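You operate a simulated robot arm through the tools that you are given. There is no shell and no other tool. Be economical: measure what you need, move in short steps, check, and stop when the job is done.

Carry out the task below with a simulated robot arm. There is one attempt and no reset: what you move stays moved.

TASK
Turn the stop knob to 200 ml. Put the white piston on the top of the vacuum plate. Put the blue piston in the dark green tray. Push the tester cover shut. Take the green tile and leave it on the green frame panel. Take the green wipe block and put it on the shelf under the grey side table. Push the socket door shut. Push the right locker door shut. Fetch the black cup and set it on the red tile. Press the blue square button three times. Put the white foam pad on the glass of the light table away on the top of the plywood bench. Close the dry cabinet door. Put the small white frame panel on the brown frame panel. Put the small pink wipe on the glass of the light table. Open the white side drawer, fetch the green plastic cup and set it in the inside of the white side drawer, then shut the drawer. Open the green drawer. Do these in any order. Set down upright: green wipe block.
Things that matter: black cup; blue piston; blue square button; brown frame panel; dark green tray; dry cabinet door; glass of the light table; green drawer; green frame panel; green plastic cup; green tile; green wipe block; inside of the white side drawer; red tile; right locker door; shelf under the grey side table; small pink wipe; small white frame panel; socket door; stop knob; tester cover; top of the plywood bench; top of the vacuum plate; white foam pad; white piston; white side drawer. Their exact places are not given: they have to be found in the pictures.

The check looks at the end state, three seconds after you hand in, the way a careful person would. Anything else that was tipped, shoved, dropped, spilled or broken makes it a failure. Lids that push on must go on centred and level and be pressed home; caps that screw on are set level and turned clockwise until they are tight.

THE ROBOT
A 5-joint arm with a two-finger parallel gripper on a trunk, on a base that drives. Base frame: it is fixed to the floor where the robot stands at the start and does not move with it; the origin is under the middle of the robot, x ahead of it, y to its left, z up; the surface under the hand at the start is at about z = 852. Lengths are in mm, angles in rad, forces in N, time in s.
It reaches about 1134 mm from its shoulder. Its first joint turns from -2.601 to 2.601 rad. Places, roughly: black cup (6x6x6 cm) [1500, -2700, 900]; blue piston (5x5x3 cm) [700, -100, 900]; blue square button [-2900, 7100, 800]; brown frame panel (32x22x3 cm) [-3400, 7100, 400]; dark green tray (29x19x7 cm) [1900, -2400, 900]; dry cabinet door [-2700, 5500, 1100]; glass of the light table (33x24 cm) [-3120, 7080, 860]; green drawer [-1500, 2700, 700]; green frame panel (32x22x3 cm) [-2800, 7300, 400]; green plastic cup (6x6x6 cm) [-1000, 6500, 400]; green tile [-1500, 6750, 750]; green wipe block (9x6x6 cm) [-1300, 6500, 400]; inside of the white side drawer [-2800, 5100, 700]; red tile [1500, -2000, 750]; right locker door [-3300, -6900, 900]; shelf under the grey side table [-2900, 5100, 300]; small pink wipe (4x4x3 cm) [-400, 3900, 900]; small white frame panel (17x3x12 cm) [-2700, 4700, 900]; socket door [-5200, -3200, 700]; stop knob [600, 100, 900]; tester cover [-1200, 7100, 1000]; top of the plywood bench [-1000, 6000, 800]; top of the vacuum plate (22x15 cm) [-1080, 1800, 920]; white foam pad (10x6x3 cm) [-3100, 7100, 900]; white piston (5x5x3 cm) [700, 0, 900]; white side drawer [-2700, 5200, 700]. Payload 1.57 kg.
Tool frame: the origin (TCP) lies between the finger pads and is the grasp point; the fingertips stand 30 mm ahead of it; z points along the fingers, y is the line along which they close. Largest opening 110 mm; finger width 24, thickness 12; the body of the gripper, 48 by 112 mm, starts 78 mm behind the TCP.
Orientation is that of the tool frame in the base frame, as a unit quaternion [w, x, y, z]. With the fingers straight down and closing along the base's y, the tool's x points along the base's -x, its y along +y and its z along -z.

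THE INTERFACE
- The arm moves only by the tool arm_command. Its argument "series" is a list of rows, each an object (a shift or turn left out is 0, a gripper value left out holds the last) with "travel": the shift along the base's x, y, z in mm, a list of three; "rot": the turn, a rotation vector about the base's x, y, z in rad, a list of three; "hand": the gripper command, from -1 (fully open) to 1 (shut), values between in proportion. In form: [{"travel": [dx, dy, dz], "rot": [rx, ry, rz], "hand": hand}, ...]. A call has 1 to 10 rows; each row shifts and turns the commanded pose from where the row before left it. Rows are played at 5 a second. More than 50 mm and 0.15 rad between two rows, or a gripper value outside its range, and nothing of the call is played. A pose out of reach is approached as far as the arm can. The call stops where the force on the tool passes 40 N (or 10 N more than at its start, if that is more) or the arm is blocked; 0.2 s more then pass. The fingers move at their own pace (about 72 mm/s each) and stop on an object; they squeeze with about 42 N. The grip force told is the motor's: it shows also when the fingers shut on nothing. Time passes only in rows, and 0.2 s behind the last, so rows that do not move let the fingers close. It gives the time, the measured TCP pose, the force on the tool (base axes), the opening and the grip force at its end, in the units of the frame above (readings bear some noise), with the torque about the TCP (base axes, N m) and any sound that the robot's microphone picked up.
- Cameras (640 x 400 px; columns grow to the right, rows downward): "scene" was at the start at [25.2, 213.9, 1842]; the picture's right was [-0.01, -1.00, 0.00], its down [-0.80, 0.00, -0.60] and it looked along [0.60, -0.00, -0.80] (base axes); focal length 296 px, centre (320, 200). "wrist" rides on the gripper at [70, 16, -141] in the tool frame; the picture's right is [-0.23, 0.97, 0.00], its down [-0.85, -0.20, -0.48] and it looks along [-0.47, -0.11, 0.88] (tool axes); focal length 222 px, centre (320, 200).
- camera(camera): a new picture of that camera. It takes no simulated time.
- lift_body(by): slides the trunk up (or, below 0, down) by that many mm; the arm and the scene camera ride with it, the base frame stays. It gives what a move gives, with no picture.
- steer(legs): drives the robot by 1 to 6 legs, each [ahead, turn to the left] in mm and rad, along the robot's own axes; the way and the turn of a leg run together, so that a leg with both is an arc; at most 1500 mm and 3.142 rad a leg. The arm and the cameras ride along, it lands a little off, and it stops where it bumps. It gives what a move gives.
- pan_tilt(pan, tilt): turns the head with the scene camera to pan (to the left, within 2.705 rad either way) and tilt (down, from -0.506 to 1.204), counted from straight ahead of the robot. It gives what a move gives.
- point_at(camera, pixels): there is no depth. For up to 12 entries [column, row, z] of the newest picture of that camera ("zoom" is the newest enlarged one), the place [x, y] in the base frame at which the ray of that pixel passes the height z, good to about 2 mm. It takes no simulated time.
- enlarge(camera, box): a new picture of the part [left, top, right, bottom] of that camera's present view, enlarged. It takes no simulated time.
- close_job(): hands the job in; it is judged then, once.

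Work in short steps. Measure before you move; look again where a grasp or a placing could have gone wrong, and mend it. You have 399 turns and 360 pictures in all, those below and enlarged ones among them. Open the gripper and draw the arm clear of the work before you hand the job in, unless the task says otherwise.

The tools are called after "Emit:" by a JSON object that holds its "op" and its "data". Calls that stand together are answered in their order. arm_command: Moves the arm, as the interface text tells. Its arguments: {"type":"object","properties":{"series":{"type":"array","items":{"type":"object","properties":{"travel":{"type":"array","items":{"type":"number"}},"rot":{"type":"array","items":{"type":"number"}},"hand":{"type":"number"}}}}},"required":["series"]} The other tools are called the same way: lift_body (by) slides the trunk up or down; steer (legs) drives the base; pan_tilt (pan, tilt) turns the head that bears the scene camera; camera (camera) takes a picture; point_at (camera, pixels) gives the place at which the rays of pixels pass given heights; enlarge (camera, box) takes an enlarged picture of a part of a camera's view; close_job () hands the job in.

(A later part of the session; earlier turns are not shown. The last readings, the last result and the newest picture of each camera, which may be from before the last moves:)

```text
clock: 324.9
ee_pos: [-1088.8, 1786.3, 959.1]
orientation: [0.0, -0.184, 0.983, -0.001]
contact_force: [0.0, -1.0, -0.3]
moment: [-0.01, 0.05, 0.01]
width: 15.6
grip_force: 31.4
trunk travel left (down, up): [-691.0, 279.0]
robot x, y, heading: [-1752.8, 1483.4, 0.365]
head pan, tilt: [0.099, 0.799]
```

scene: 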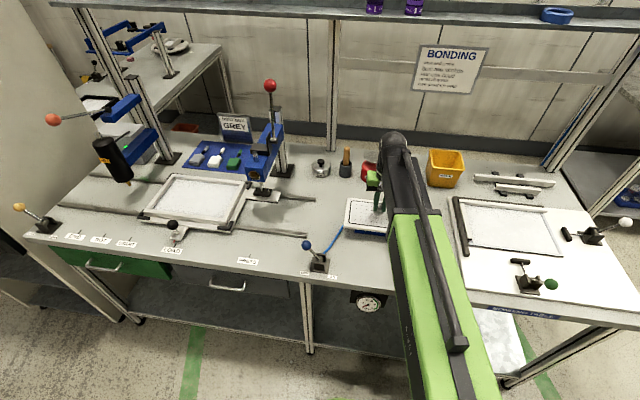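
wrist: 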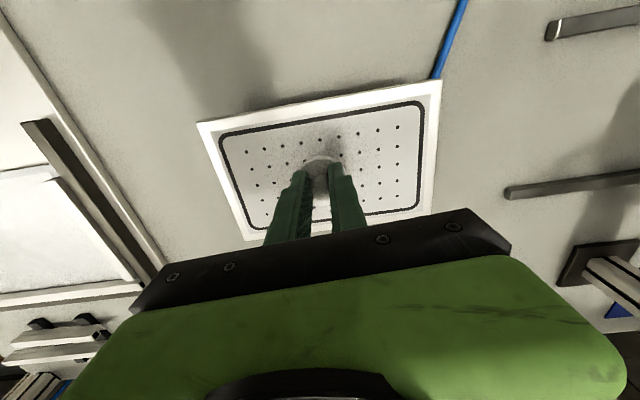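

Emit:
{"op": "lift_body", "data": {"by": -4}}

Emit:
{"op": "lift_body", "data": {"by": -4}}

Emit:
{"op": "enlarge", "data": {"camera": "scene", "box": [330, 160, 410, 240]}}

```text
clock: 325.4
ee_pos: [-1089.3, 1787.3, 954.3]
orientation: [0.002, -0.185, 0.983, -0.001]
contact_force: [6.6, 3.2, 27.9]
moment: [0.21, -0.41, -0.03]
width: 15.6
grip_force: 30.9
trunk travel left (down, up): [-687.0, 283.0]
robot x, y, heading: [-1751.3, 1482.7, 0.367]
head pan, tilt: [0.099, 0.799]
```

```text
clock: 325.8
ee_pos: [-1090.5, 1787.2, 953.3]
orientation: [0.002, -0.185, 0.983, 0.0]
contact_force: [0.8, 0.5, 26.8]
moment: [0.06, -0.09, 0.02]
width: 15.9
grip_force: 31.2
trunk travel left (down, up): [-685.0, 285.0]
robot x, y, heading: [-1754.6, 1479.9, 0.36]
head pan, tilt: [0.099, 0.799]
stopped: the force on the tool passed its limit at 51 N (the readings are from after the stop); the commanded pose is now the measured one
```

```text
5.00 times, centred on (370, 200) of scene
```

zoom: 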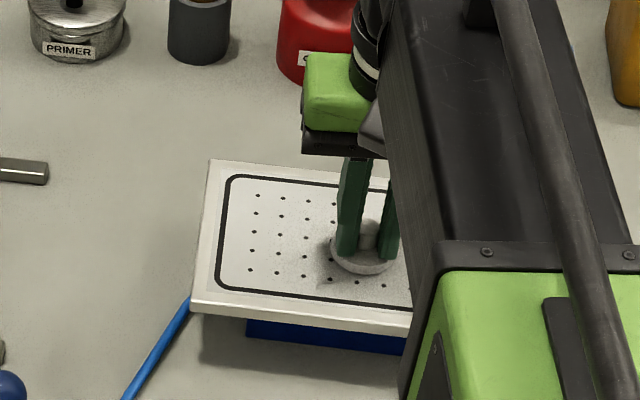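

Piston sits on the plate. I ease up 2 mm, open and lift.

Emit:
{"op": "lift_body", "data": {"by": 3}}

Emit:
{"op": "arm_command", "data": {"series": [{"hand": 0.6}, {"hand": 0.3}, {"hand": 0.3}]}}

Emit:
{"op": "lift_body", "data": {"by": 200}}

Emit:
{"op": "camera", "data": {"camera": "wrist"}}

Emit:
{"op": "camera", "data": {"camera": "scene"}}

```text
clock: 326.3
ee_pos: [-1088.6, 1786.7, 953.9]
orientation: [0.001, -0.185, 0.983, -0.001]
contact_force: [0.4, 0.4, -0.1]
moment: [-0.01, -0.04, 0.03]
width: 15.8
grip_force: 31.9
trunk travel left (down, up): [-688.0, 282.0]
robot x, y, heading: [-1752.0, 1482.8, 0.36]
head pan, tilt: [0.099, 0.799]
```

```text
clock: 327.1
ee_pos: [-1089.1, 1786.1, 954.3]
orientation: [0.001, -0.185, 0.983, 0.0]
contact_force: [0.4, -0.7, -0.7]
moment: [-0.02, 0.05, 0.03]
width: 38.5
grip_force: 0.1
trunk travel left (down, up): [-688.0, 282.0]
robot x, y, heading: [-1751.7, 1485.5, 0.366]
head pan, tilt: [0.099, 0.799]
```

```text
clock: 329.3
ee_pos: [-1088.6, 1787.0, 1155.5]
orientation: [0.001, -0.185, 0.983, -0.001]
contact_force: [0.3, -0.4, 0.0]
moment: [0.01, -0.02, 0.0]
width: 38.4
grip_force: 0.1
trunk travel left (down, up): [-888.0, 82.0]
robot x, y, heading: [-1754.6, 1486.7, 0.363]
head pan, tilt: [0.099, 0.799]
```

```text
262 pictures are left
```

wrist: 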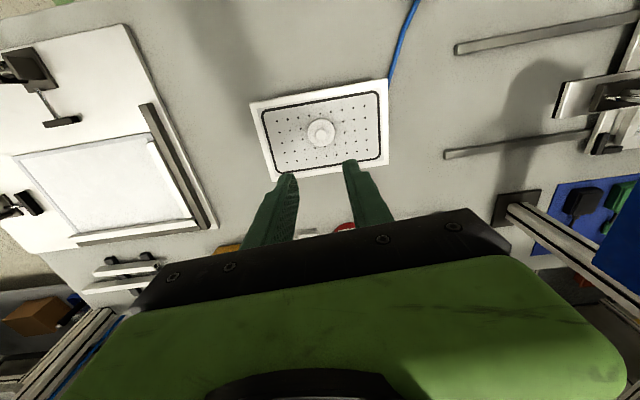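

```text
261 pictures are left
```

scene: 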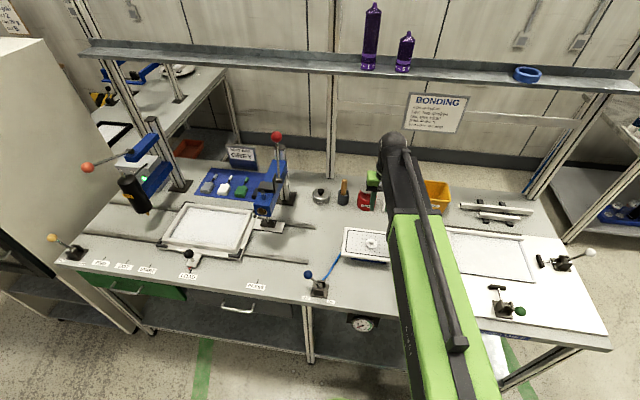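

White piston is on the plate. Now the green drawer: I measure its handle at (125,292) and front.

Emit:
{"op": "enlarge", "data": {"camera": "scene", "box": [50, 230, 290, 350]}}

Emit:
{"op": "point_at", "data": {"camera": "scene", "pixels": [[126, 292, 740], [126, 292, 700], [90, 272, 850], [185, 290, 850], [237, 308, 740], [57, 258, 850], [340, 302, 850]]}}

```text
2.67 times, centred on (170, 290) of scene
```

zoom: 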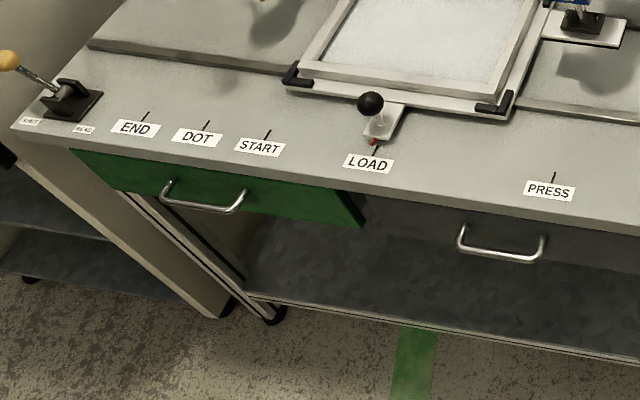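

```text
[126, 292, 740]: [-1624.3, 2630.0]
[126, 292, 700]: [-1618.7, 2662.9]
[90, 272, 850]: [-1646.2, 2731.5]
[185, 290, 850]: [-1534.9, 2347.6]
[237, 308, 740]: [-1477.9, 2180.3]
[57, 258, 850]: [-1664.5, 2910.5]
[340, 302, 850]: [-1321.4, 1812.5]
```

Handle is at about (-1622,2640,~720), some 40 mm in front of the table edge. I'll approach with the tool tilted horizontal. First I drive to (-2510,2363) facing it.

Emit:
{"op": "steer", "data": {"legs": [[-500, 0], [0, 1.476], [1096, 0], [0, -1.536]]}}

Emit:
{"op": "pan_tilt", "data": {"pan": 0, "tilt": 0.7}}

Emit:
{"op": "camera", "data": {"camera": "scene"}}

```text
clock: 344.9
ee_pos: [-1840.0, 2604.5, 1156.2]
orientation: [0.002, -0.14, 0.99, -0.001]
contact_force: [-0.2, 0.2, 0.3]
moment: [0.0, 0.01, 0.02]
width: 38.8
grip_force: 0.1
trunk travel left (down, up): [-888.0, 82.0]
robot x, y, heading: [-2518.7, 2332.4, 0.286]
head pan, tilt: [0.099, 0.799]
```

```text
clock: 345.6
ee_pos: [-1837.7, 2604.5, 1154.7]
orientation: [0.001, -0.14, 0.99, -0.001]
contact_force: [-0.1, 0.4, 0.0]
moment: [-0.03, 0.0, 0.03]
width: 38.4
grip_force: 0.1
trunk travel left (down, up): [-888.0, 82.0]
robot x, y, heading: [-2523.1, 2334.6, 0.286]
head pan, tilt: [0.0, 0.7]
```

```text
259 pictures are left
```

scene: 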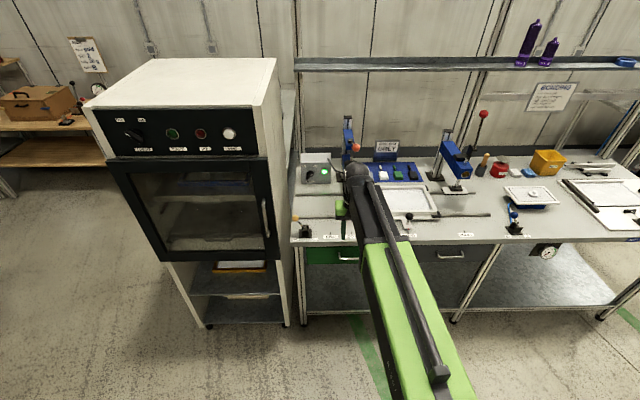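

The green drawer with its handle is at (345,258), partly behind the hand. I swing the hand right a bit and enlarge.

Emit:
{"op": "arm_command", "data": {"series": [{"travel": [0, -45, 0]}, {"travel": [0, -45, 0]}, {"travel": [0, -45, 0]}]}}

Emit:
{"op": "enlarge", "data": {"camera": "scene", "box": [280, 210, 440, 310]}}

```text
clock: 346.4
ee_pos: [-1837.9, 2469.9, 1154.5]
orientation: [0.001, -0.14, 0.99, -0.001]
contact_force: [-0.2, -0.7, 0.5]
moment: [0.01, 0.04, 0.03]
width: 38.5
grip_force: 0.1
trunk travel left (down, up): [-888.0, 82.0]
robot x, y, heading: [-2518.4, 2336.3, 0.285]
head pan, tilt: [0.0, 0.7]
```

```text
4.00 times, centred on (360, 260) of scene
```

zoom: 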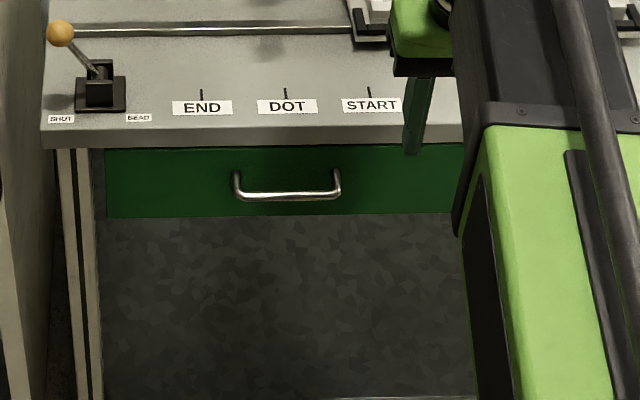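

Emit:
{"op": "point_at", "data": {"camera": "zoom", "pixels": [[287, 196, 760], [287, 196, 740], [287, 196, 720], [287, 196, 700], [237, 178, 750], [340, 178, 750], [100, 140, 850], [460, 130, 850], [260, 215, 700], [260, 150, 800]]}}

```text
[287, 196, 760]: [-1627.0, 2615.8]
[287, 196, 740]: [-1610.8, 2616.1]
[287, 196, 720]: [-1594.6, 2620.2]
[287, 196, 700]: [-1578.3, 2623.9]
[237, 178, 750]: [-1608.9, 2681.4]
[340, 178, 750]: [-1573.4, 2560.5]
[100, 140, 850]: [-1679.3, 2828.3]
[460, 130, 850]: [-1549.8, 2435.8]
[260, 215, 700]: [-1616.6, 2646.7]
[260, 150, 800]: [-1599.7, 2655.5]
```

Handle bar ≈ (-1625,2616,756). I align the arm with it, spin the tool by 90° so that the fingers will close vertically.

Emit:
{"op": "arm_command", "data": {"series": [{"travel": [-3, 20, 0], "rot": [0, 0, 0.15]}, {"travel": [-3, 20, 0], "rot": [0, 0, 0.15]}, {"travel": [-3, 20, 0], "rot": [0, 0, 0.15]}, {"travel": [-3, 16, 0], "rot": [0, 0, 0.15]}, {"rot": [0, 0, 0.15]}, {"rot": [0, 0, 0.15]}, {"rot": [0, 0, 0.15]}, {"rot": [0, 0, 0.15]}, {"rot": [0, 0, 0.15]}, {"rot": [0, 0, 0.15]}]}}

Emit:
{"op": "arm_command", "data": {"series": [{"rot": [0, 0, 0.093]}, {"rot": [0.045, -0.143, 0]}, {"rot": [0.045, -0.143, 0]}, {"rot": [0.045, -0.143, 0]}]}}

```text
clock: 348.6
ee_pos: [-1849.1, 2548.5, 1155.1]
orientation: [-0.001, 0.778, -0.628, 0.0]
contact_force: [0.3, 0.2, -0.5]
moment: [0.0, 0.0, -0.03]
width: 38.5
grip_force: 0.0
trunk travel left (down, up): [-888.0, 82.0]
robot x, y, heading: [-2520.0, 2336.2, 0.285]
head pan, tilt: [0.0, 0.7]
```

```text
clock: 349.6
ee_pos: [-1851.0, 2546.5, 1178.3]
orientation: [-0.182, 0.785, -0.577, 0.133]
contact_force: [0.4, -0.4, 0.4]
moment: [0.02, 0.03, -0.01]
width: 38.4
grip_force: 0.1
out of reach, approached as far as the arm can: row 3, 4
trunk travel left (down, up): [-888.0, 82.0]
robot x, y, heading: [-2518.2, 2334.6, 0.285]
head pan, tilt: [0.0, 0.7]
```

Tilting works (z rises as it tilts). I continue up to horizontal.

Emit:
{"op": "arm_command", "data": {"series": [{"rot": [0.045, -0.143, 0]}, {"rot": [0.045, -0.143, 0]}, {"rot": [0.045, -0.143, 0]}, {"rot": [0.045, -0.143, 0]}, {"rot": [0.045, -0.143, 0]}, {"rot": [0.045, -0.143, 0]}, {"rot": [0.045, -0.143, 0]}, {"rot": [0.021, -0.068, 0]}]}}

Emit:
{"op": "camera", "data": {"camera": "scene"}}

Emit:
{"op": "camera", "data": {"camera": "wrist"}}

```text
clock: 351.4
ee_pos: [-1744.2, 2580.4, 1393.5]
orientation: [0.571, -0.569, 0.419, -0.418]
contact_force: [-0.5, -0.2, -0.3]
moment: [0.02, 0.0, 0.0]
width: 38.5
grip_force: 0.0
out of reach, approached as far as the arm can: row 1, 2, 3, 4, 5, 6, 7, 8
trunk travel left (down, up): [-888.0, 82.0]
robot x, y, heading: [-2517.7, 2335.7, 0.287]
head pan, tilt: [0.0, 0.7]
```

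```text
257 pictures are left
```

scene: 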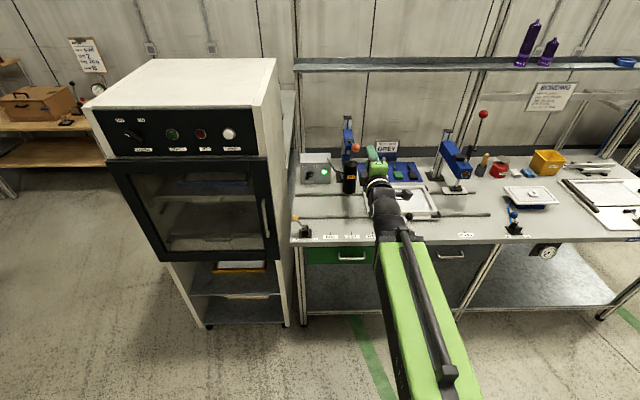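

```text
256 pictures are left
```

wrist: 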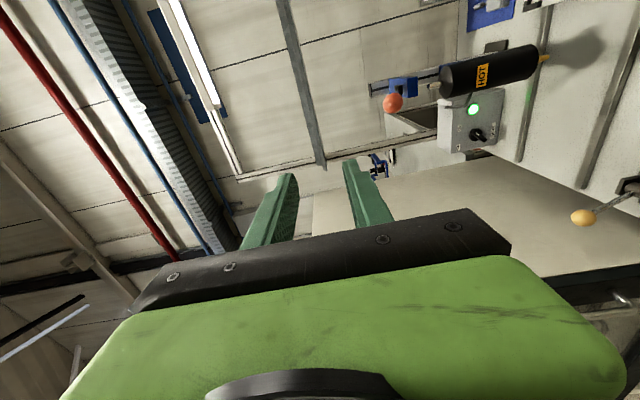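

The tool is horizontal at z 1393, tips about 90 mm in front of the table edge. I lower the trunk by 637 mm to handle height.

Emit:
{"op": "lift_body", "data": {"by": -500}}

Emit:
{"op": "lift_body", "data": {"by": -138}}

Emit:
{"op": "camera", "data": {"camera": "wrist"}}

Emit:
{"op": "camera", "data": {"camera": "scene"}}

```text
refused: -500 is not a number from -400 to 400
```

```text
clock: 353.1
ee_pos: [-1744.3, 2579.7, 1254.8]
orientation: [0.571, -0.57, 0.418, -0.418]
contact_force: [-0.2, 0.6, -0.5]
moment: [-0.04, -0.01, 0.01]
width: 38.5
grip_force: 0.1
trunk travel left (down, up): [-750.0, 220.0]
robot x, y, heading: [-2519.9, 2339.0, 0.285]
head pan, tilt: [0.0, 0.7]
```

```text
255 pictures are left
```

wrist: 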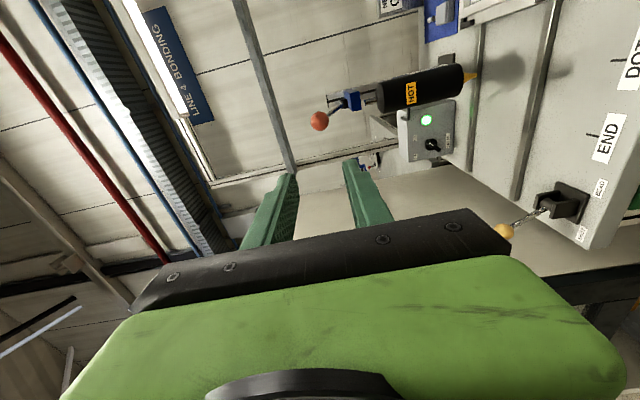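

```text
254 pictures are left
```

scene: 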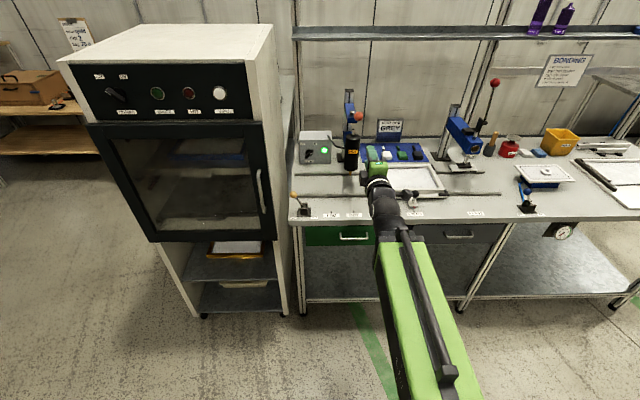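

Emit:
{"op": "lift_body", "data": {"by": -390}}

Emit:
{"op": "camera", "data": {"camera": "wrist"}}

Emit:
{"op": "camera", "data": {"camera": "scene"}}

```text
clock: 356.8
ee_pos: [-1744.4, 2579.7, 865.5]
orientation: [0.571, -0.57, 0.419, -0.417]
contact_force: [-0.6, -0.2, 0.0]
moment: [-0.01, -0.01, -0.01]
width: 38.4
grip_force: 0.0
trunk travel left (down, up): [-360.0, 610.0]
robot x, y, heading: [-2519.4, 2336.5, 0.283]
head pan, tilt: [0.0, 0.7]
```

```text
253 pictures are left
```

wrist: 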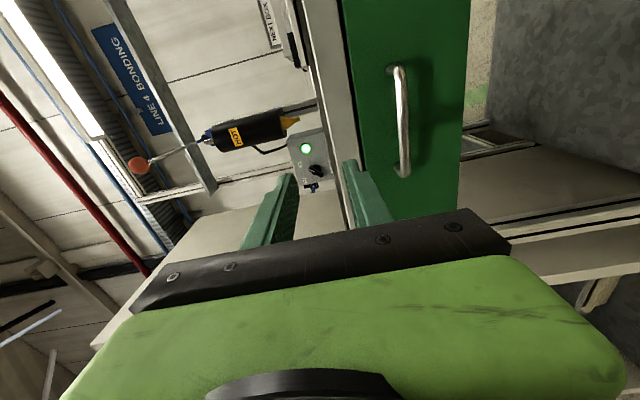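

```text
252 pictures are left
```

scene: 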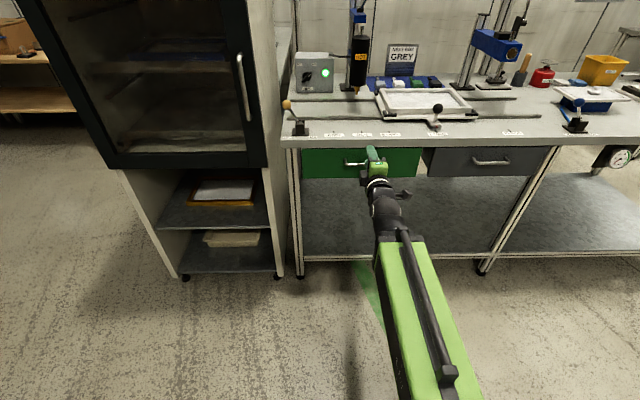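

Emit:
{"op": "point_at", "data": {"camera": "wrist", "pixels": [[402, 125, 770], [402, 125, 756], [402, 125, 740], [402, 75, 756], [405, 175, 756]]}}

Emit:
{"op": "enlarge", "data": {"camera": "scene", "box": [280, 110, 440, 210]}}

```text
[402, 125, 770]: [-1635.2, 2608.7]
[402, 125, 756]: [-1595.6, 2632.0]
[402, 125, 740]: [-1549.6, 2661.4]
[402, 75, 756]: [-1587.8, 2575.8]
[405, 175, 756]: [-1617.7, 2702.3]
```

```text
4.00 times, centred on (360, 160) of scene
```

zoom: 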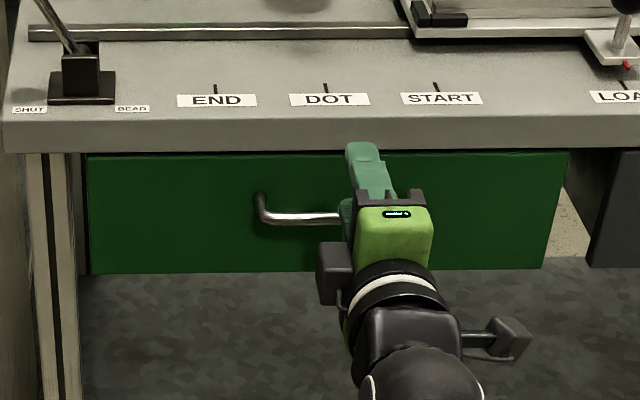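

Emit:
{"op": "point_at", "data": {"camera": "zoom", "pixels": [[265, 217, 770], [265, 217, 760], [265, 217, 750], [300, 155, 850], [5, 150, 820], [560, 150, 820], [90, 272, 690]]}}

```text
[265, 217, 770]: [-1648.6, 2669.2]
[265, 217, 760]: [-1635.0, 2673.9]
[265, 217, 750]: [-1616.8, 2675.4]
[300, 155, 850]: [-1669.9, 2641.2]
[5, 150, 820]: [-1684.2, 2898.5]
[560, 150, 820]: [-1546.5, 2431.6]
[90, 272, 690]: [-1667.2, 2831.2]
```

Bar ≈ (-1617,2612,760). I lower 105 mm, open to 55 mm and advance 80 mm, then look.

Emit:
{"op": "lift_body", "data": {"by": -105}}

Emit:
{"op": "arm_command", "data": {"series": [{"hand": -0.0}, {"travel": [38, 10, 0], "hand": 0.0}, {"travel": [38, 11, 0]}]}}

Emit:
{"op": "camera", "data": {"camera": "wrist"}}

Emit:
{"op": "enlarge", "data": {"camera": "scene", "box": [280, 90, 440, 190]}}

```text
clock: 358.2
ee_pos: [-1744.2, 2580.1, 758.5]
orientation: [0.571, -0.569, 0.419, -0.418]
contact_force: [1.2, -0.5, -0.4]
moment: [0.01, -0.03, -0.03]
width: 38.6
grip_force: 0.0
trunk travel left (down, up): [-255.0, 715.0]
robot x, y, heading: [-2521.6, 2335.1, 0.285]
head pan, tilt: [0.0, 0.7]
```

```text
clock: 359.0
ee_pos: [-1668.3, 2600.4, 759.2]
orientation: [-0.568, 0.57, -0.42, 0.419]
contact_force: [-0.1, 0.2, -0.1]
moment: [-0.02, 0.04, -0.02]
width: 54.9
grip_force: 0.0
trunk travel left (down, up): [-255.0, 715.0]
robot x, y, heading: [-2521.6, 2336.2, 0.283]
head pan, tilt: [0.0, 0.7]
```

```text
250 pictures are left
```

wrist: 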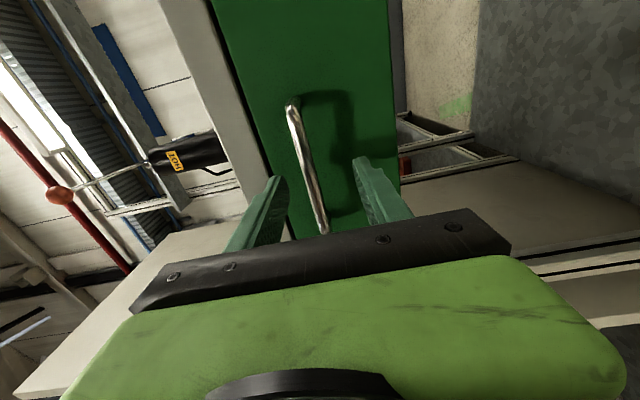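

```text
4.00 times, centred on (360, 140) of scene
```

zoom: 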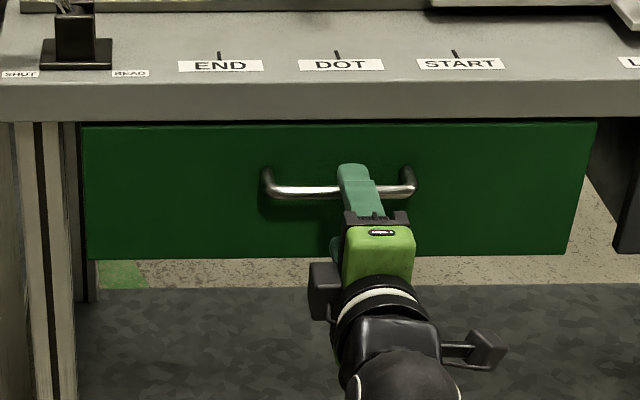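

The bar lies between the fingers. I advance 38 mm and close.

Emit:
{"op": "arm_command", "data": {"series": [{"travel": [19, 6, 0]}, {"travel": [17, 5, 0]}, {"hand": 1}, {"hand": 1}, {"hand": 1}]}}

Emit:
{"op": "camera", "data": {"camera": "wrist"}}

```text
clock: 360.1
ee_pos: [-1634.2, 2612.1, 766.7]
orientation: [0.577, -0.562, 0.415, -0.423]
contact_force: [6.1, -1.0, 38.4]
moment: [-0.11, -0.07, 0.72]
width: 11.9
grip_force: 28.7
trunk travel left (down, up): [-255.0, 715.0]
robot x, y, heading: [-2520.5, 2335.0, 0.284]
head pan, tilt: [0.0, 0.7]
stopped in row 5: the force on the tool passed its limit at 44 N (the readings are from after the stop); the commanded pose is now the measured one
```

```text
248 pictures are left
```

wrist: 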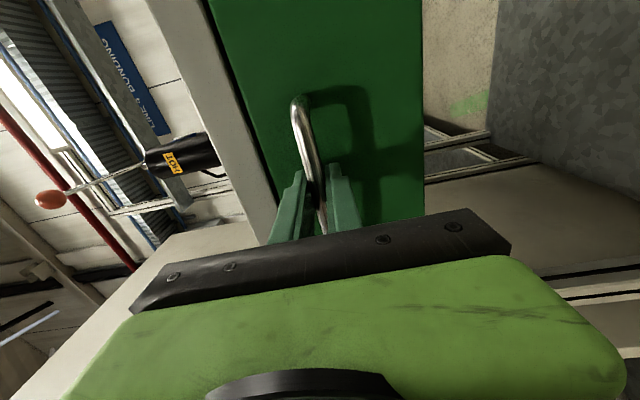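

Bar gripped; it is a bit higher than the tool. I raise 5 mm to relieve and pull by backing 150 mm.

Emit:
{"op": "lift_body", "data": {"by": 5}}

Emit:
{"op": "steer", "data": {"legs": [[-150, 0]]}}

Emit:
{"op": "camera", "data": {"camera": "scene"}}

```text
clock: 360.7
ee_pos: [-1633.6, 2611.5, 768.4]
orientation: [0.574, -0.566, 0.417, -0.421]
contact_force: [2.4, -0.1, 13.4]
moment: [-0.16, -0.01, -0.12]
width: 12.1
grip_force: 28.6
trunk travel left (down, up): [-260.0, 710.0]
robot x, y, heading: [-2515.3, 2337.4, 0.282]
head pan, tilt: [0.0, 0.7]
```

```text
clock: 362.1
ee_pos: [-1777.5, 2567.4, 768.6]
orientation: [0.573, -0.565, 0.418, -0.422]
contact_force: [4.2, -15.3, 7.3]
moment: [-0.14, -0.1, -0.34]
width: 12.1
grip_force: 28.9
trunk travel left (down, up): [-260.0, 710.0]
robot x, y, heading: [-2663.4, 2294.6, 0.284]
head pan, tilt: [0.0, 0.7]
```

```text
247 pictures are left
```

scene: 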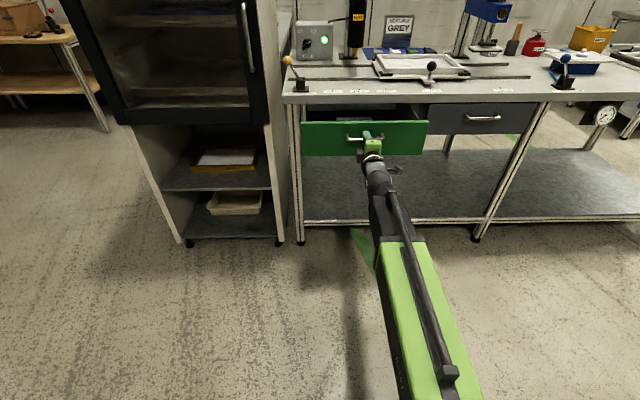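

The drawer comes along. I pull another 120 mm, watching the force.

Emit:
{"op": "steer", "data": {"legs": [[-100, 0]]}}

Emit:
{"op": "steer", "data": {"legs": [[-60, 0]]}}

Emit:
{"op": "camera", "data": {"camera": "scene"}}

```text
clock: 363.2
ee_pos: [-1872.5, 2536.3, 767.5]
orientation: [0.573, -0.565, 0.419, -0.421]
contact_force: [9.0, -22.3, 6.8]
moment: [-0.17, -0.08, -0.06]
width: 11.9
grip_force: 29.9
trunk travel left (down, up): [-260.0, 710.0]
robot x, y, heading: [-2758.9, 2268.2, 0.282]
head pan, tilt: [0.0, 0.7]
```

```text
clock: 364.1
ee_pos: [-1913.0, 2526.4, 767.5]
orientation: [0.574, -0.564, 0.416, -0.423]
contact_force: [0.3, -1.7, -5.3]
moment: [-0.04, 0.03, 0.09]
width: 11.5
grip_force: 29.2
trunk travel left (down, up): [-260.0, 710.0]
robot x, y, heading: [-2804.7, 2256.6, 0.284]
head pan, tilt: [0.0, 0.7]
stopped in leg 1: the force on the tool passed its limit at 125 N (the readings are from after the stop); the commanded pose is now the measured one
```

```text
246 pictures are left
```

scene: 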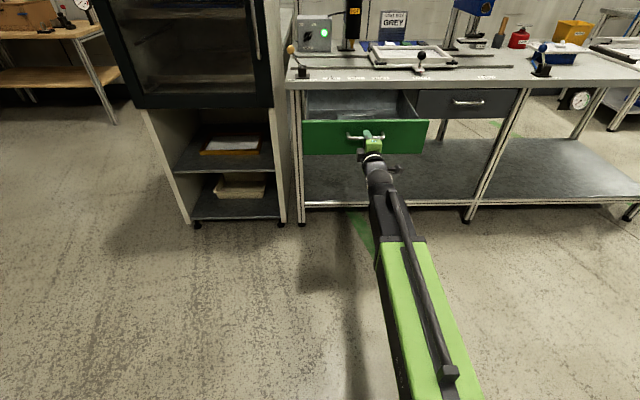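

The drawer hit its end stop, fully open (~290 mm). I release and back away.

Emit:
{"op": "arm_command", "data": {"series": [{"hand": 0.2}, {"hand": 0.0}, {"hand": 0.0}]}}

Emit:
{"op": "steer", "data": {"legs": [[-150, 0]]}}

Emit:
{"op": "lift_body", "data": {"by": 390}}

Emit:
{"op": "pan_tilt", "data": {"pan": 0.5, "tilt": 0.4}}

Emit:
{"op": "camera", "data": {"camera": "scene"}}

```text
clock: 364.9
ee_pos: [-1911.9, 2524.7, 768.8]
orientation: [0.573, -0.565, 0.417, -0.423]
contact_force: [0.4, 0.2, 0.3]
moment: [0.03, 0.03, 0.0]
width: 55.3
grip_force: 0.1
trunk travel left (down, up): [-260.0, 710.0]
robot x, y, heading: [-2802.2, 2256.9, 0.282]
head pan, tilt: [0.0, 0.7]
```

```text
clock: 366.3
ee_pos: [-2060.3, 2484.4, 768.5]
orientation: [0.574, -0.564, 0.417, -0.422]
contact_force: [1.2, -0.2, 0.1]
moment: [0.0, 0.02, -0.04]
width: 55.0
grip_force: 0.0
trunk travel left (down, up): [-260.0, 710.0]
robot x, y, heading: [-2944.6, 2211.9, 0.285]
head pan, tilt: [0.0, 0.7]
```

```text
clock: 370.1
ee_pos: [-2059.5, 2484.1, 1158.3]
orientation: [0.573, -0.565, 0.416, -0.423]
contact_force: [-0.3, 0.6, -0.1]
moment: [0.02, 0.0, 0.03]
width: 55.0
grip_force: 0.1
trunk travel left (down, up): [-650.0, 320.0]
robot x, y, heading: [-2947.1, 2208.8, 0.281]
head pan, tilt: [0.0, 0.7]
```

```text
clock: 371.0
ee_pos: [-2059.2, 2484.5, 1158.3]
orientation: [0.573, -0.564, 0.418, -0.422]
contact_force: [-0.2, 0.1, 0.1]
moment: [-0.01, 0.05, -0.03]
width: 55.1
grip_force: 0.1
trunk travel left (down, up): [-650.0, 320.0]
robot x, y, heading: [-2948.4, 2213.4, 0.284]
head pan, tilt: [0.499, 0.4]
```

```text
245 pictures are left
```

scene: 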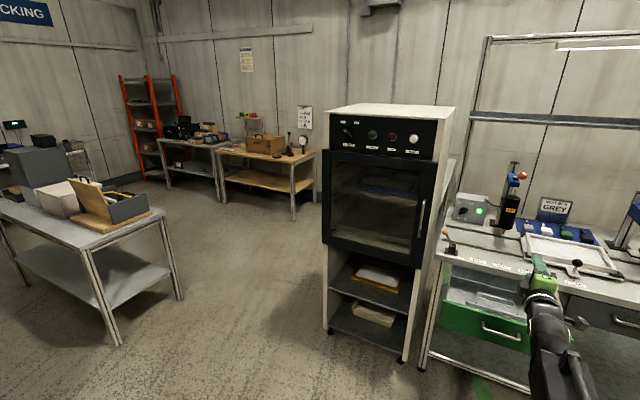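

The green drawer stands open. I measure the floor layout ahead: left table, oven cabinet and far benches.

Emit:
{"op": "point_at", "data": {"camera": "scene", "pixels": [[118, 343, 0], [182, 298, 0], [330, 332, 0], [403, 362, 0], [294, 220, 0], [222, 202, 0], [170, 188, 0], [28, 285, 0], [265, 150, 850], [315, 155, 850]]}}

Emit:
{"op": "pan_tilt", "data": {"pan": 1.4, "tilt": 0.4}}

Emit:
{"op": "camera", "data": {"camera": "scene"}}

```text
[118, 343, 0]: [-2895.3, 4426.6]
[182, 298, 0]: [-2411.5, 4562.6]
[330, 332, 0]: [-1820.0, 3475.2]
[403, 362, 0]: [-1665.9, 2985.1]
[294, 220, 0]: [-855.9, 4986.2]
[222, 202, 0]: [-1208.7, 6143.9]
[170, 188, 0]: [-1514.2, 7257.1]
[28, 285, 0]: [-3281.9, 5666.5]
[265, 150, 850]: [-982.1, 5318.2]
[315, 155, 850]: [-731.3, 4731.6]
```

```text
clock: 372.2
ee_pos: [-2059.4, 2485.1, 1158.7]
orientation: [0.574, -0.564, 0.417, -0.423]
contact_force: [-0.9, 0.8, 0.2]
moment: [-0.03, 0.01, -0.03]
width: 54.8
grip_force: 0.2
trunk travel left (down, up): [-650.0, 320.0]
robot x, y, heading: [-2945.4, 2209.8, 0.282]
head pan, tilt: [1.4, 0.4]
```

```text
244 pictures are left
```

scene: 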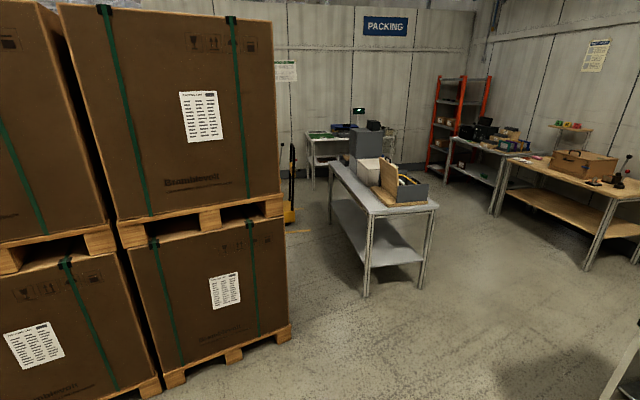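

Island table (grey side table) has legs near (-2895,4427) and (-2411,4563); the plywood bench lies along the wall at y 4950–6150. I put the tool straight down again and drive to (-2250,3650).

Emit:
{"op": "arm_command", "data": {"series": [{"rot": [-0.045, 0.143, 0]}, {"rot": [-0.045, 0.143, 0]}, {"rot": [-0.045, 0.143, 0]}, {"rot": [-0.045, 0.143, 0]}, {"rot": [-0.045, 0.143, 0]}, {"rot": [-0.045, 0.143, 0]}, {"rot": [-0.045, 0.143, 0]}, {"rot": [-0.045, 0.143, 0]}, {"rot": [-0.045, 0.143, 0]}, {"rot": [-0.045, 0.143, 0]}]}}

Emit:
{"op": "arm_command", "data": {"series": [{"rot": [-0.02, 0.068, 0], "travel": [-40, -12, 0]}, {"travel": [-45, -15, 0], "rot": [0, 0, -0.15]}, {"travel": [-45, -15, 0], "rot": [0, 0, -0.15]}, {"travel": [-45, -15, 0], "rot": [0, 0, -0.15]}, {"travel": [-45, -15, 0], "rot": [0, 0, -0.15]}, {"rot": [0, 0, -0.15]}, {"rot": [0, 0, -0.15]}, {"rot": [0, 0, -0.15]}, {"rot": [0, 0, -0.15]}, {"rot": [0, 0, -0.15]}]}}

```text
clock: 374.4
ee_pos: [-2060.6, 2484.3, 916.4]
orientation: [-0.033, 0.805, -0.592, 0.027]
contact_force: [-0.2, -0.3, 0.8]
moment: [-0.05, 0.03, 0.01]
width: 55.0
grip_force: 0.0
out of reach, approached as far as the arm can: row 1, 2, 3, 4, 5, 6, 7, 8, 9, 10
trunk travel left (down, up): [-650.0, 320.0]
robot x, y, heading: [-2949.6, 2208.6, 0.287]
head pan, tilt: [1.4, 0.4]
```

```text
clock: 376.6
ee_pos: [-2279.4, 2413.3, 917.4]
orientation: [0.001, -0.258, 0.966, -0.009]
contact_force: [1.2, 0.0, 0.1]
moment: [-0.04, 0.01, -0.03]
width: 55.0
grip_force: 0.0
trunk travel left (down, up): [-650.0, 320.0]
robot x, y, heading: [-2952.0, 2211.0, 0.281]
head pan, tilt: [1.4, 0.4]
```

Emit:
{"op": "arm_command", "data": {"series": [{"rot": [0.017, 0.005, -0.15]}, {"rot": [0, 0, -0.09]}]}}

Emit:
{"op": "lift_body", "data": {"by": 310}}

Emit:
{"op": "steer", "data": {"legs": [[0, 0.92], [1000, 0], [810, 0], [0, -0.9]]}}

Emit:
{"op": "pan_tilt", "data": {"pan": 0.2, "tilt": 0.5}}

Emit:
{"op": "camera", "data": {"camera": "scene"}}

Emit:
{"op": "pan_tilt", "data": {"pan": 1.4, "tilt": 0.6}}

Emit:
{"op": "camera", "data": {"camera": "scene"}}

```text
clock: 377.2
ee_pos: [-2281.1, 2412.3, 917.7]
orientation: [0.001, -0.14, 0.99, 0.0]
contact_force: [-0.9, 0.0, -0.1]
moment: [0.0, 0.0, -0.04]
width: 55.1
grip_force: 0.0
trunk travel left (down, up): [-650.0, 320.0]
robot x, y, heading: [-2954.5, 2210.6, 0.284]
head pan, tilt: [1.4, 0.4]
```

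```text
clock: 380.3
ee_pos: [-2280.4, 2413.2, 1226.5]
orientation: [0.0, -0.143, 0.99, 0.0]
contact_force: [0.1, 0.1, 0.4]
moment: [0.0, 0.02, -0.01]
width: 55.2
grip_force: 0.1
trunk travel left (down, up): [-960.0, 10.0]
robot x, y, heading: [-2948.5, 2214.3, 0.282]
head pan, tilt: [1.4, 0.4]
```

```text
clock: 394.1
ee_pos: [-1647.1, 4135.1, 1227.0]
orientation: [-0.001, -0.164, 0.987, -0.002]
contact_force: [-0.2, 1.1, 1.1]
moment: [-0.09, -0.04, 0.04]
width: 55.0
grip_force: 0.0
trunk travel left (down, up): [-960.0, 10.0]
robot x, y, heading: [-2297.6, 3878.2, 0.34]
head pan, tilt: [1.4, 0.4]
```

```text
clock: 395.5
ee_pos: [-1644.6, 4130.8, 1227.7]
orientation: [0.001, -0.164, 0.986, 0.0]
contact_force: [-0.2, 0.5, 0.0]
moment: [-0.03, 0.02, 0.04]
width: 55.0
grip_force: 0.1
trunk travel left (down, up): [-960.0, 10.0]
robot x, y, heading: [-2295.2, 3879.1, 0.333]
head pan, tilt: [0.201, 0.499]
```

```text
243 pictures are left
```

scene: 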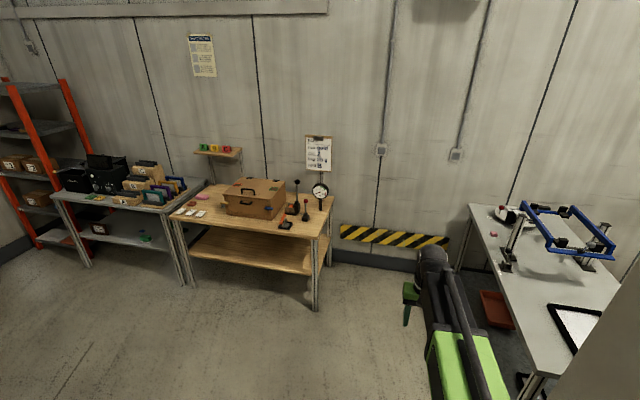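

```text
clock: 396.9
ee_pos: [-1645.1, 4131.7, 1226.8]
orientation: [0.0, -0.165, 0.986, -0.001]
contact_force: [-0.9, -0.1, 0.5]
moment: [0.01, 0.02, 0.0]
width: 55.2
grip_force: 0.0
trunk travel left (down, up): [-960.0, 10.0]
robot x, y, heading: [-2298.3, 3881.6, 0.336]
head pan, tilt: [1.4, 0.6]
```

```text
242 pictures are left
```

scene: 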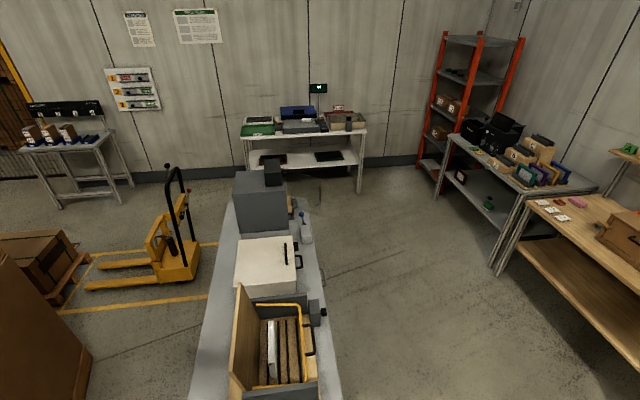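

I see the pink wipe at (493,235) on the right-hand table (first view) and the island and far light table in the second. I look at the pink wipe in detail.

Emit:
{"op": "pan_tilt", "data": {"pan": -0.1, "tilt": 0.5}}

Emit:
{"op": "camera", "data": {"camera": "scene"}}

Emit:
{"op": "point_at", "data": {"camera": "scene", "pixels": [[410, 235, 865]]}}

Emit:
{"op": "enlarge", "data": {"camera": "scene", "box": [340, 160, 580, 390]}}

```text
clock: 398.5
ee_pos: [-1645.6, 4131.4, 1227.2]
orientation: [0.0, -0.164, 0.987, 0.0]
contact_force: [-0.7, -1.1, 0.0]
moment: [-0.01, 0.01, -0.01]
width: 55.2
grip_force: 0.0
trunk travel left (down, up): [-960.0, 10.0]
robot x, y, heading: [-2299.5, 3880.9, 0.338]
head pan, tilt: [-0.099, 0.499]
```

```text
241 pictures are left
```

scene: 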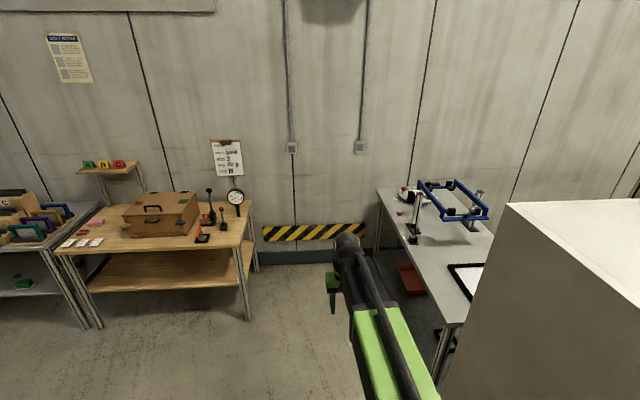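

```text
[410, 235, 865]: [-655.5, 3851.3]
```

```text
1.74 times, centred on (460, 275) of scene
```

zoom: 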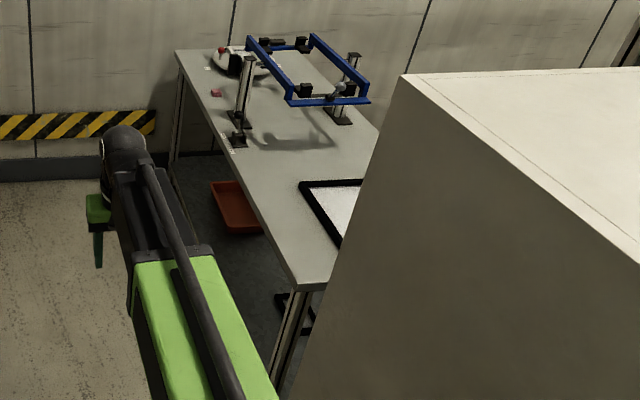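

Emit:
{"op": "point_at", "data": {"camera": "zoom", "pixels": [[216, 92, 865], [216, 92, 880], [178, 52, 850], [298, 288, 850], [172, 178, 0], [240, 145, 860], [250, 40, 1100], [310, 35, 1100], [290, 100, 1100], [268, 385, 0]]}}

```text
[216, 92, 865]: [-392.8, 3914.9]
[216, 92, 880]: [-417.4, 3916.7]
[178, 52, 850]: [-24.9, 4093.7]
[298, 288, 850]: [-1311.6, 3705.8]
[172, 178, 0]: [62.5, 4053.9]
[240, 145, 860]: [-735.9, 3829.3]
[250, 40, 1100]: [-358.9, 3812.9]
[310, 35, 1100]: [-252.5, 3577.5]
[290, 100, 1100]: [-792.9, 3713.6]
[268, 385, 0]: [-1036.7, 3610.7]
```

Pink wipe ≈ (-393,3915), 65 mm inside the table's long edge and near a blue clamp frame. I drive to (-1250,4150), from where it can be reached along the edge, and look again.

Emit:
{"op": "steer", "data": {"legs": [[0, -0.086], [1082, 0]]}}

Emit:
{"op": "pan_tilt", "data": {"pan": -0.4, "tilt": 0.8}}

Emit:
{"op": "camera", "data": {"camera": "scene"}}

```text
clock: 404.6
ee_pos: [-563.7, 4348.4, 1226.2]
orientation: [0.0, -0.123, 0.992, 0.0]
contact_force: [0.3, 0.4, 0.3]
moment: [0.02, 0.04, 0.02]
width: 55.0
grip_force: 0.0
trunk travel left (down, up): [-960.0, 10.0]
robot x, y, heading: [-1238.8, 4149.3, 0.249]
head pan, tilt: [-0.099, 0.499]
```

```text
clock: 405.4
ee_pos: [-564.3, 4348.0, 1225.7]
orientation: [0.0, -0.123, 0.992, 0.0]
contact_force: [0.1, 0.1, 0.3]
moment: [0.01, 0.0, 0.02]
width: 55.1
grip_force: 0.0
trunk travel left (down, up): [-960.0, 10.0]
robot x, y, heading: [-1237.0, 4153.8, 0.25]
head pan, tilt: [-0.4, 0.799]
```

```text
239 pictures are left
```

scene: 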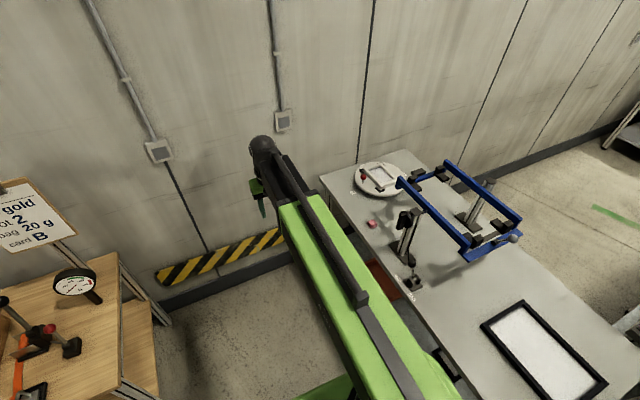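

Emit:
{"op": "enlarge", "data": {"camera": "scene", "box": [320, 130, 530, 300]}}

Emit:
{"op": "point_at", "data": {"camera": "scene", "pixels": [[372, 224, 865], [372, 224, 880], [320, 178, 850], [405, 215, 1000], [400, 180, 1000], [400, 180, 1100], [400, 262, 860], [460, 250, 1000], [415, 285, 855]]}}

```text
2.35 times, centred on (425, 215) of scene
```

zoom: 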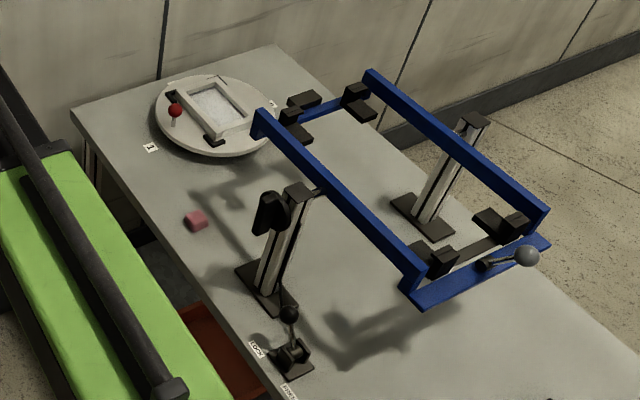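

```text
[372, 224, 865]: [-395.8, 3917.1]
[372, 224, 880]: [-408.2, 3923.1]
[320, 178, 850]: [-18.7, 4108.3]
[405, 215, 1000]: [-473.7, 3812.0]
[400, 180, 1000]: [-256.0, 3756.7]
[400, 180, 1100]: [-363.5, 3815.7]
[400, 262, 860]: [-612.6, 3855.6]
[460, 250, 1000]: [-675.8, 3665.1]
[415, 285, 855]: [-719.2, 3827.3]
```

Triangulation gives the frame top z≈1100 at (-361,3815) and pink at (-400,3918). For more clearance from the clamp post I shift the base left: turn right to -1.2, back 250, then face the wipe.

Emit:
{"op": "steer", "data": {"legs": [[0, -1.45], [-250, 0], [0, 0.68], [130, 0]]}}

Emit:
{"op": "camera", "data": {"camera": "wrist"}}

Emit:
{"op": "pan_tilt", "data": {"pan": 0.1, "tilt": 0.8}}

Emit:
{"op": "camera", "data": {"camera": "scene"}}

```text
clock: 413.6
ee_pos: [-590.5, 3985.7, 1224.5]
orientation: [-0.001, 0.266, 0.964, 0.001]
contact_force: [0.8, 0.3, -0.4]
moment: [0.03, 0.0, 0.01]
width: 54.9
grip_force: 0.0
trunk travel left (down, up): [-960.0, 10.0]
robot x, y, heading: [-1205.7, 4325.6, -0.544]
head pan, tilt: [-0.4, 0.799]
```

```text
237 pictures are left
```

wrist: 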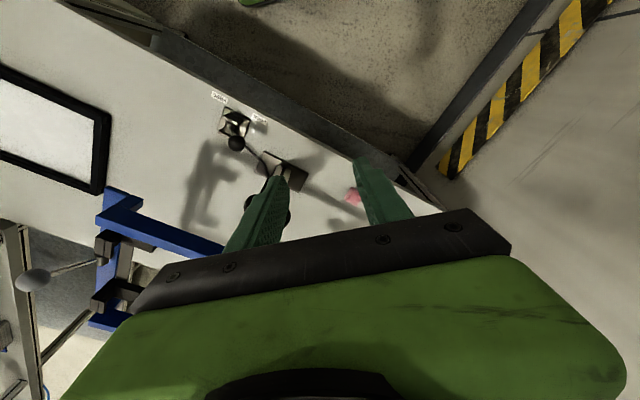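

```text
clock: 414.5
ee_pos: [-592.5, 3985.6, 1226.7]
orientation: [0.0, 0.266, 0.964, 0.0]
contact_force: [0.0, -0.8, -0.4]
moment: [-0.02, -0.04, -0.01]
width: 54.9
grip_force: 0.0
trunk travel left (down, up): [-960.0, 10.0]
robot x, y, heading: [-1206.3, 4321.8, -0.546]
head pan, tilt: [0.099, 0.799]
```

```text
236 pictures are left
```

scene: 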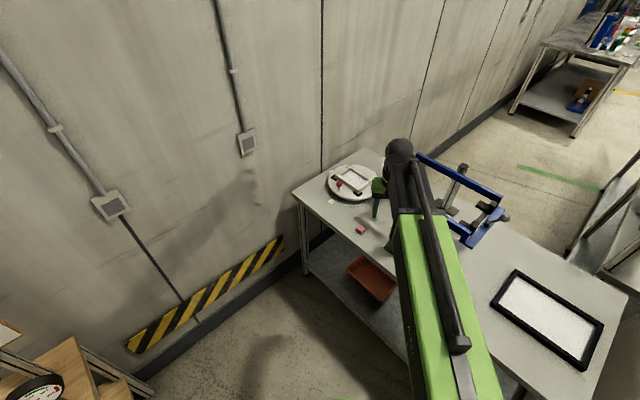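

Pink is within reach (901 mm). I extend above it at full height, then lower partway and look.

Emit:
{"op": "arm_command", "data": {"series": [{"travel": [40, -14, 0]}, {"travel": [40, -14, 0]}, {"travel": [40, -14, 0]}, {"travel": [40, -14, 0]}, {"travel": [32, -12, 0]}, {}]}}

Emit:
{"op": "lift_body", "data": {"by": -150}}

Emit:
{"op": "camera", "data": {"camera": "wrist"}}

Emit:
{"op": "camera", "data": {"camera": "scene"}}

```text
clock: 415.9
ee_pos: [-402.2, 3919.2, 1226.6]
orientation: [-0.001, 0.267, 0.964, 0.001]
contact_force: [-0.1, 0.6, 0.0]
moment: [-0.03, -0.03, -0.03]
width: 55.0
grip_force: 0.1
trunk travel left (down, up): [-960.0, 10.0]
robot x, y, heading: [-1204.6, 4323.7, -0.544]
head pan, tilt: [0.099, 0.799]
```

```text
clock: 417.6
ee_pos: [-401.9, 3919.8, 1076.9]
orientation: [0.0, 0.267, 0.964, 0.001]
contact_force: [-0.5, -0.5, -0.4]
moment: [-0.02, 0.01, -0.03]
width: 55.0
grip_force: 0.0
trunk travel left (down, up): [-810.0, 160.0]
robot x, y, heading: [-1207.8, 4323.3, -0.544]
head pan, tilt: [0.099, 0.799]
```

```text
235 pictures are left
```

wrist: 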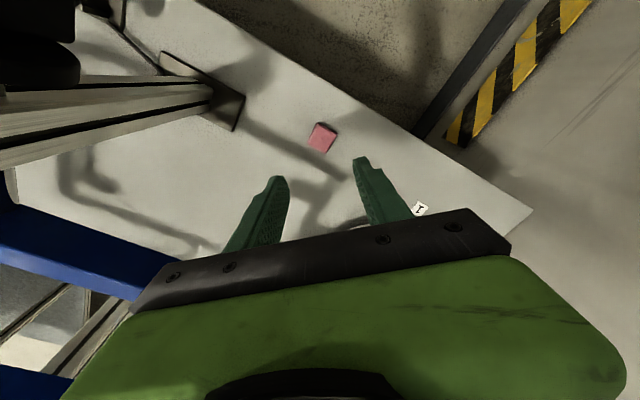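

```text
234 pictures are left
```

scene: 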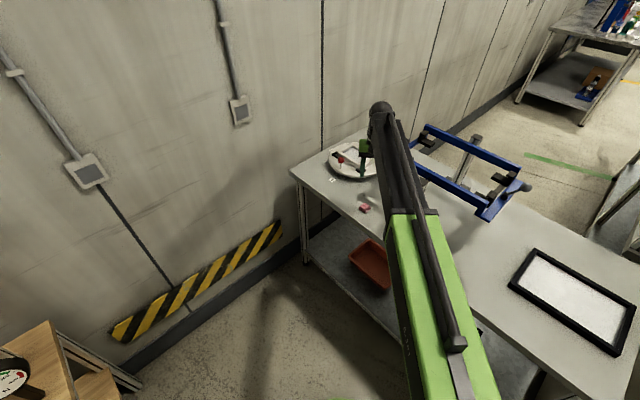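

Emit:
{"op": "point_at", "data": {"camera": "wrist", "pixels": [[322, 133, 882], [322, 137, 870], [130, 290, 1090], [170, 265, 1080], [205, 95, 1050], [345, 225, 870]]}}

Emit:
{"op": "enlarge", "data": {"camera": "wrist", "box": [240, 80, 432, 230]}}

```text
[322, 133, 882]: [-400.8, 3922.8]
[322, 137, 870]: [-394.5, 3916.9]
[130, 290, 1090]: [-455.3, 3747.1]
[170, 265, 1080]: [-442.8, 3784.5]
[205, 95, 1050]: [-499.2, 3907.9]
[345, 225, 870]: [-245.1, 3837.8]
```

```text
2.67 times, centred on (336, 155) of wrist
```

zoom: 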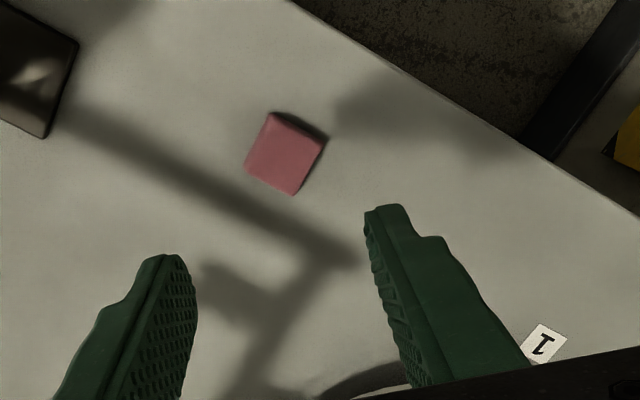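

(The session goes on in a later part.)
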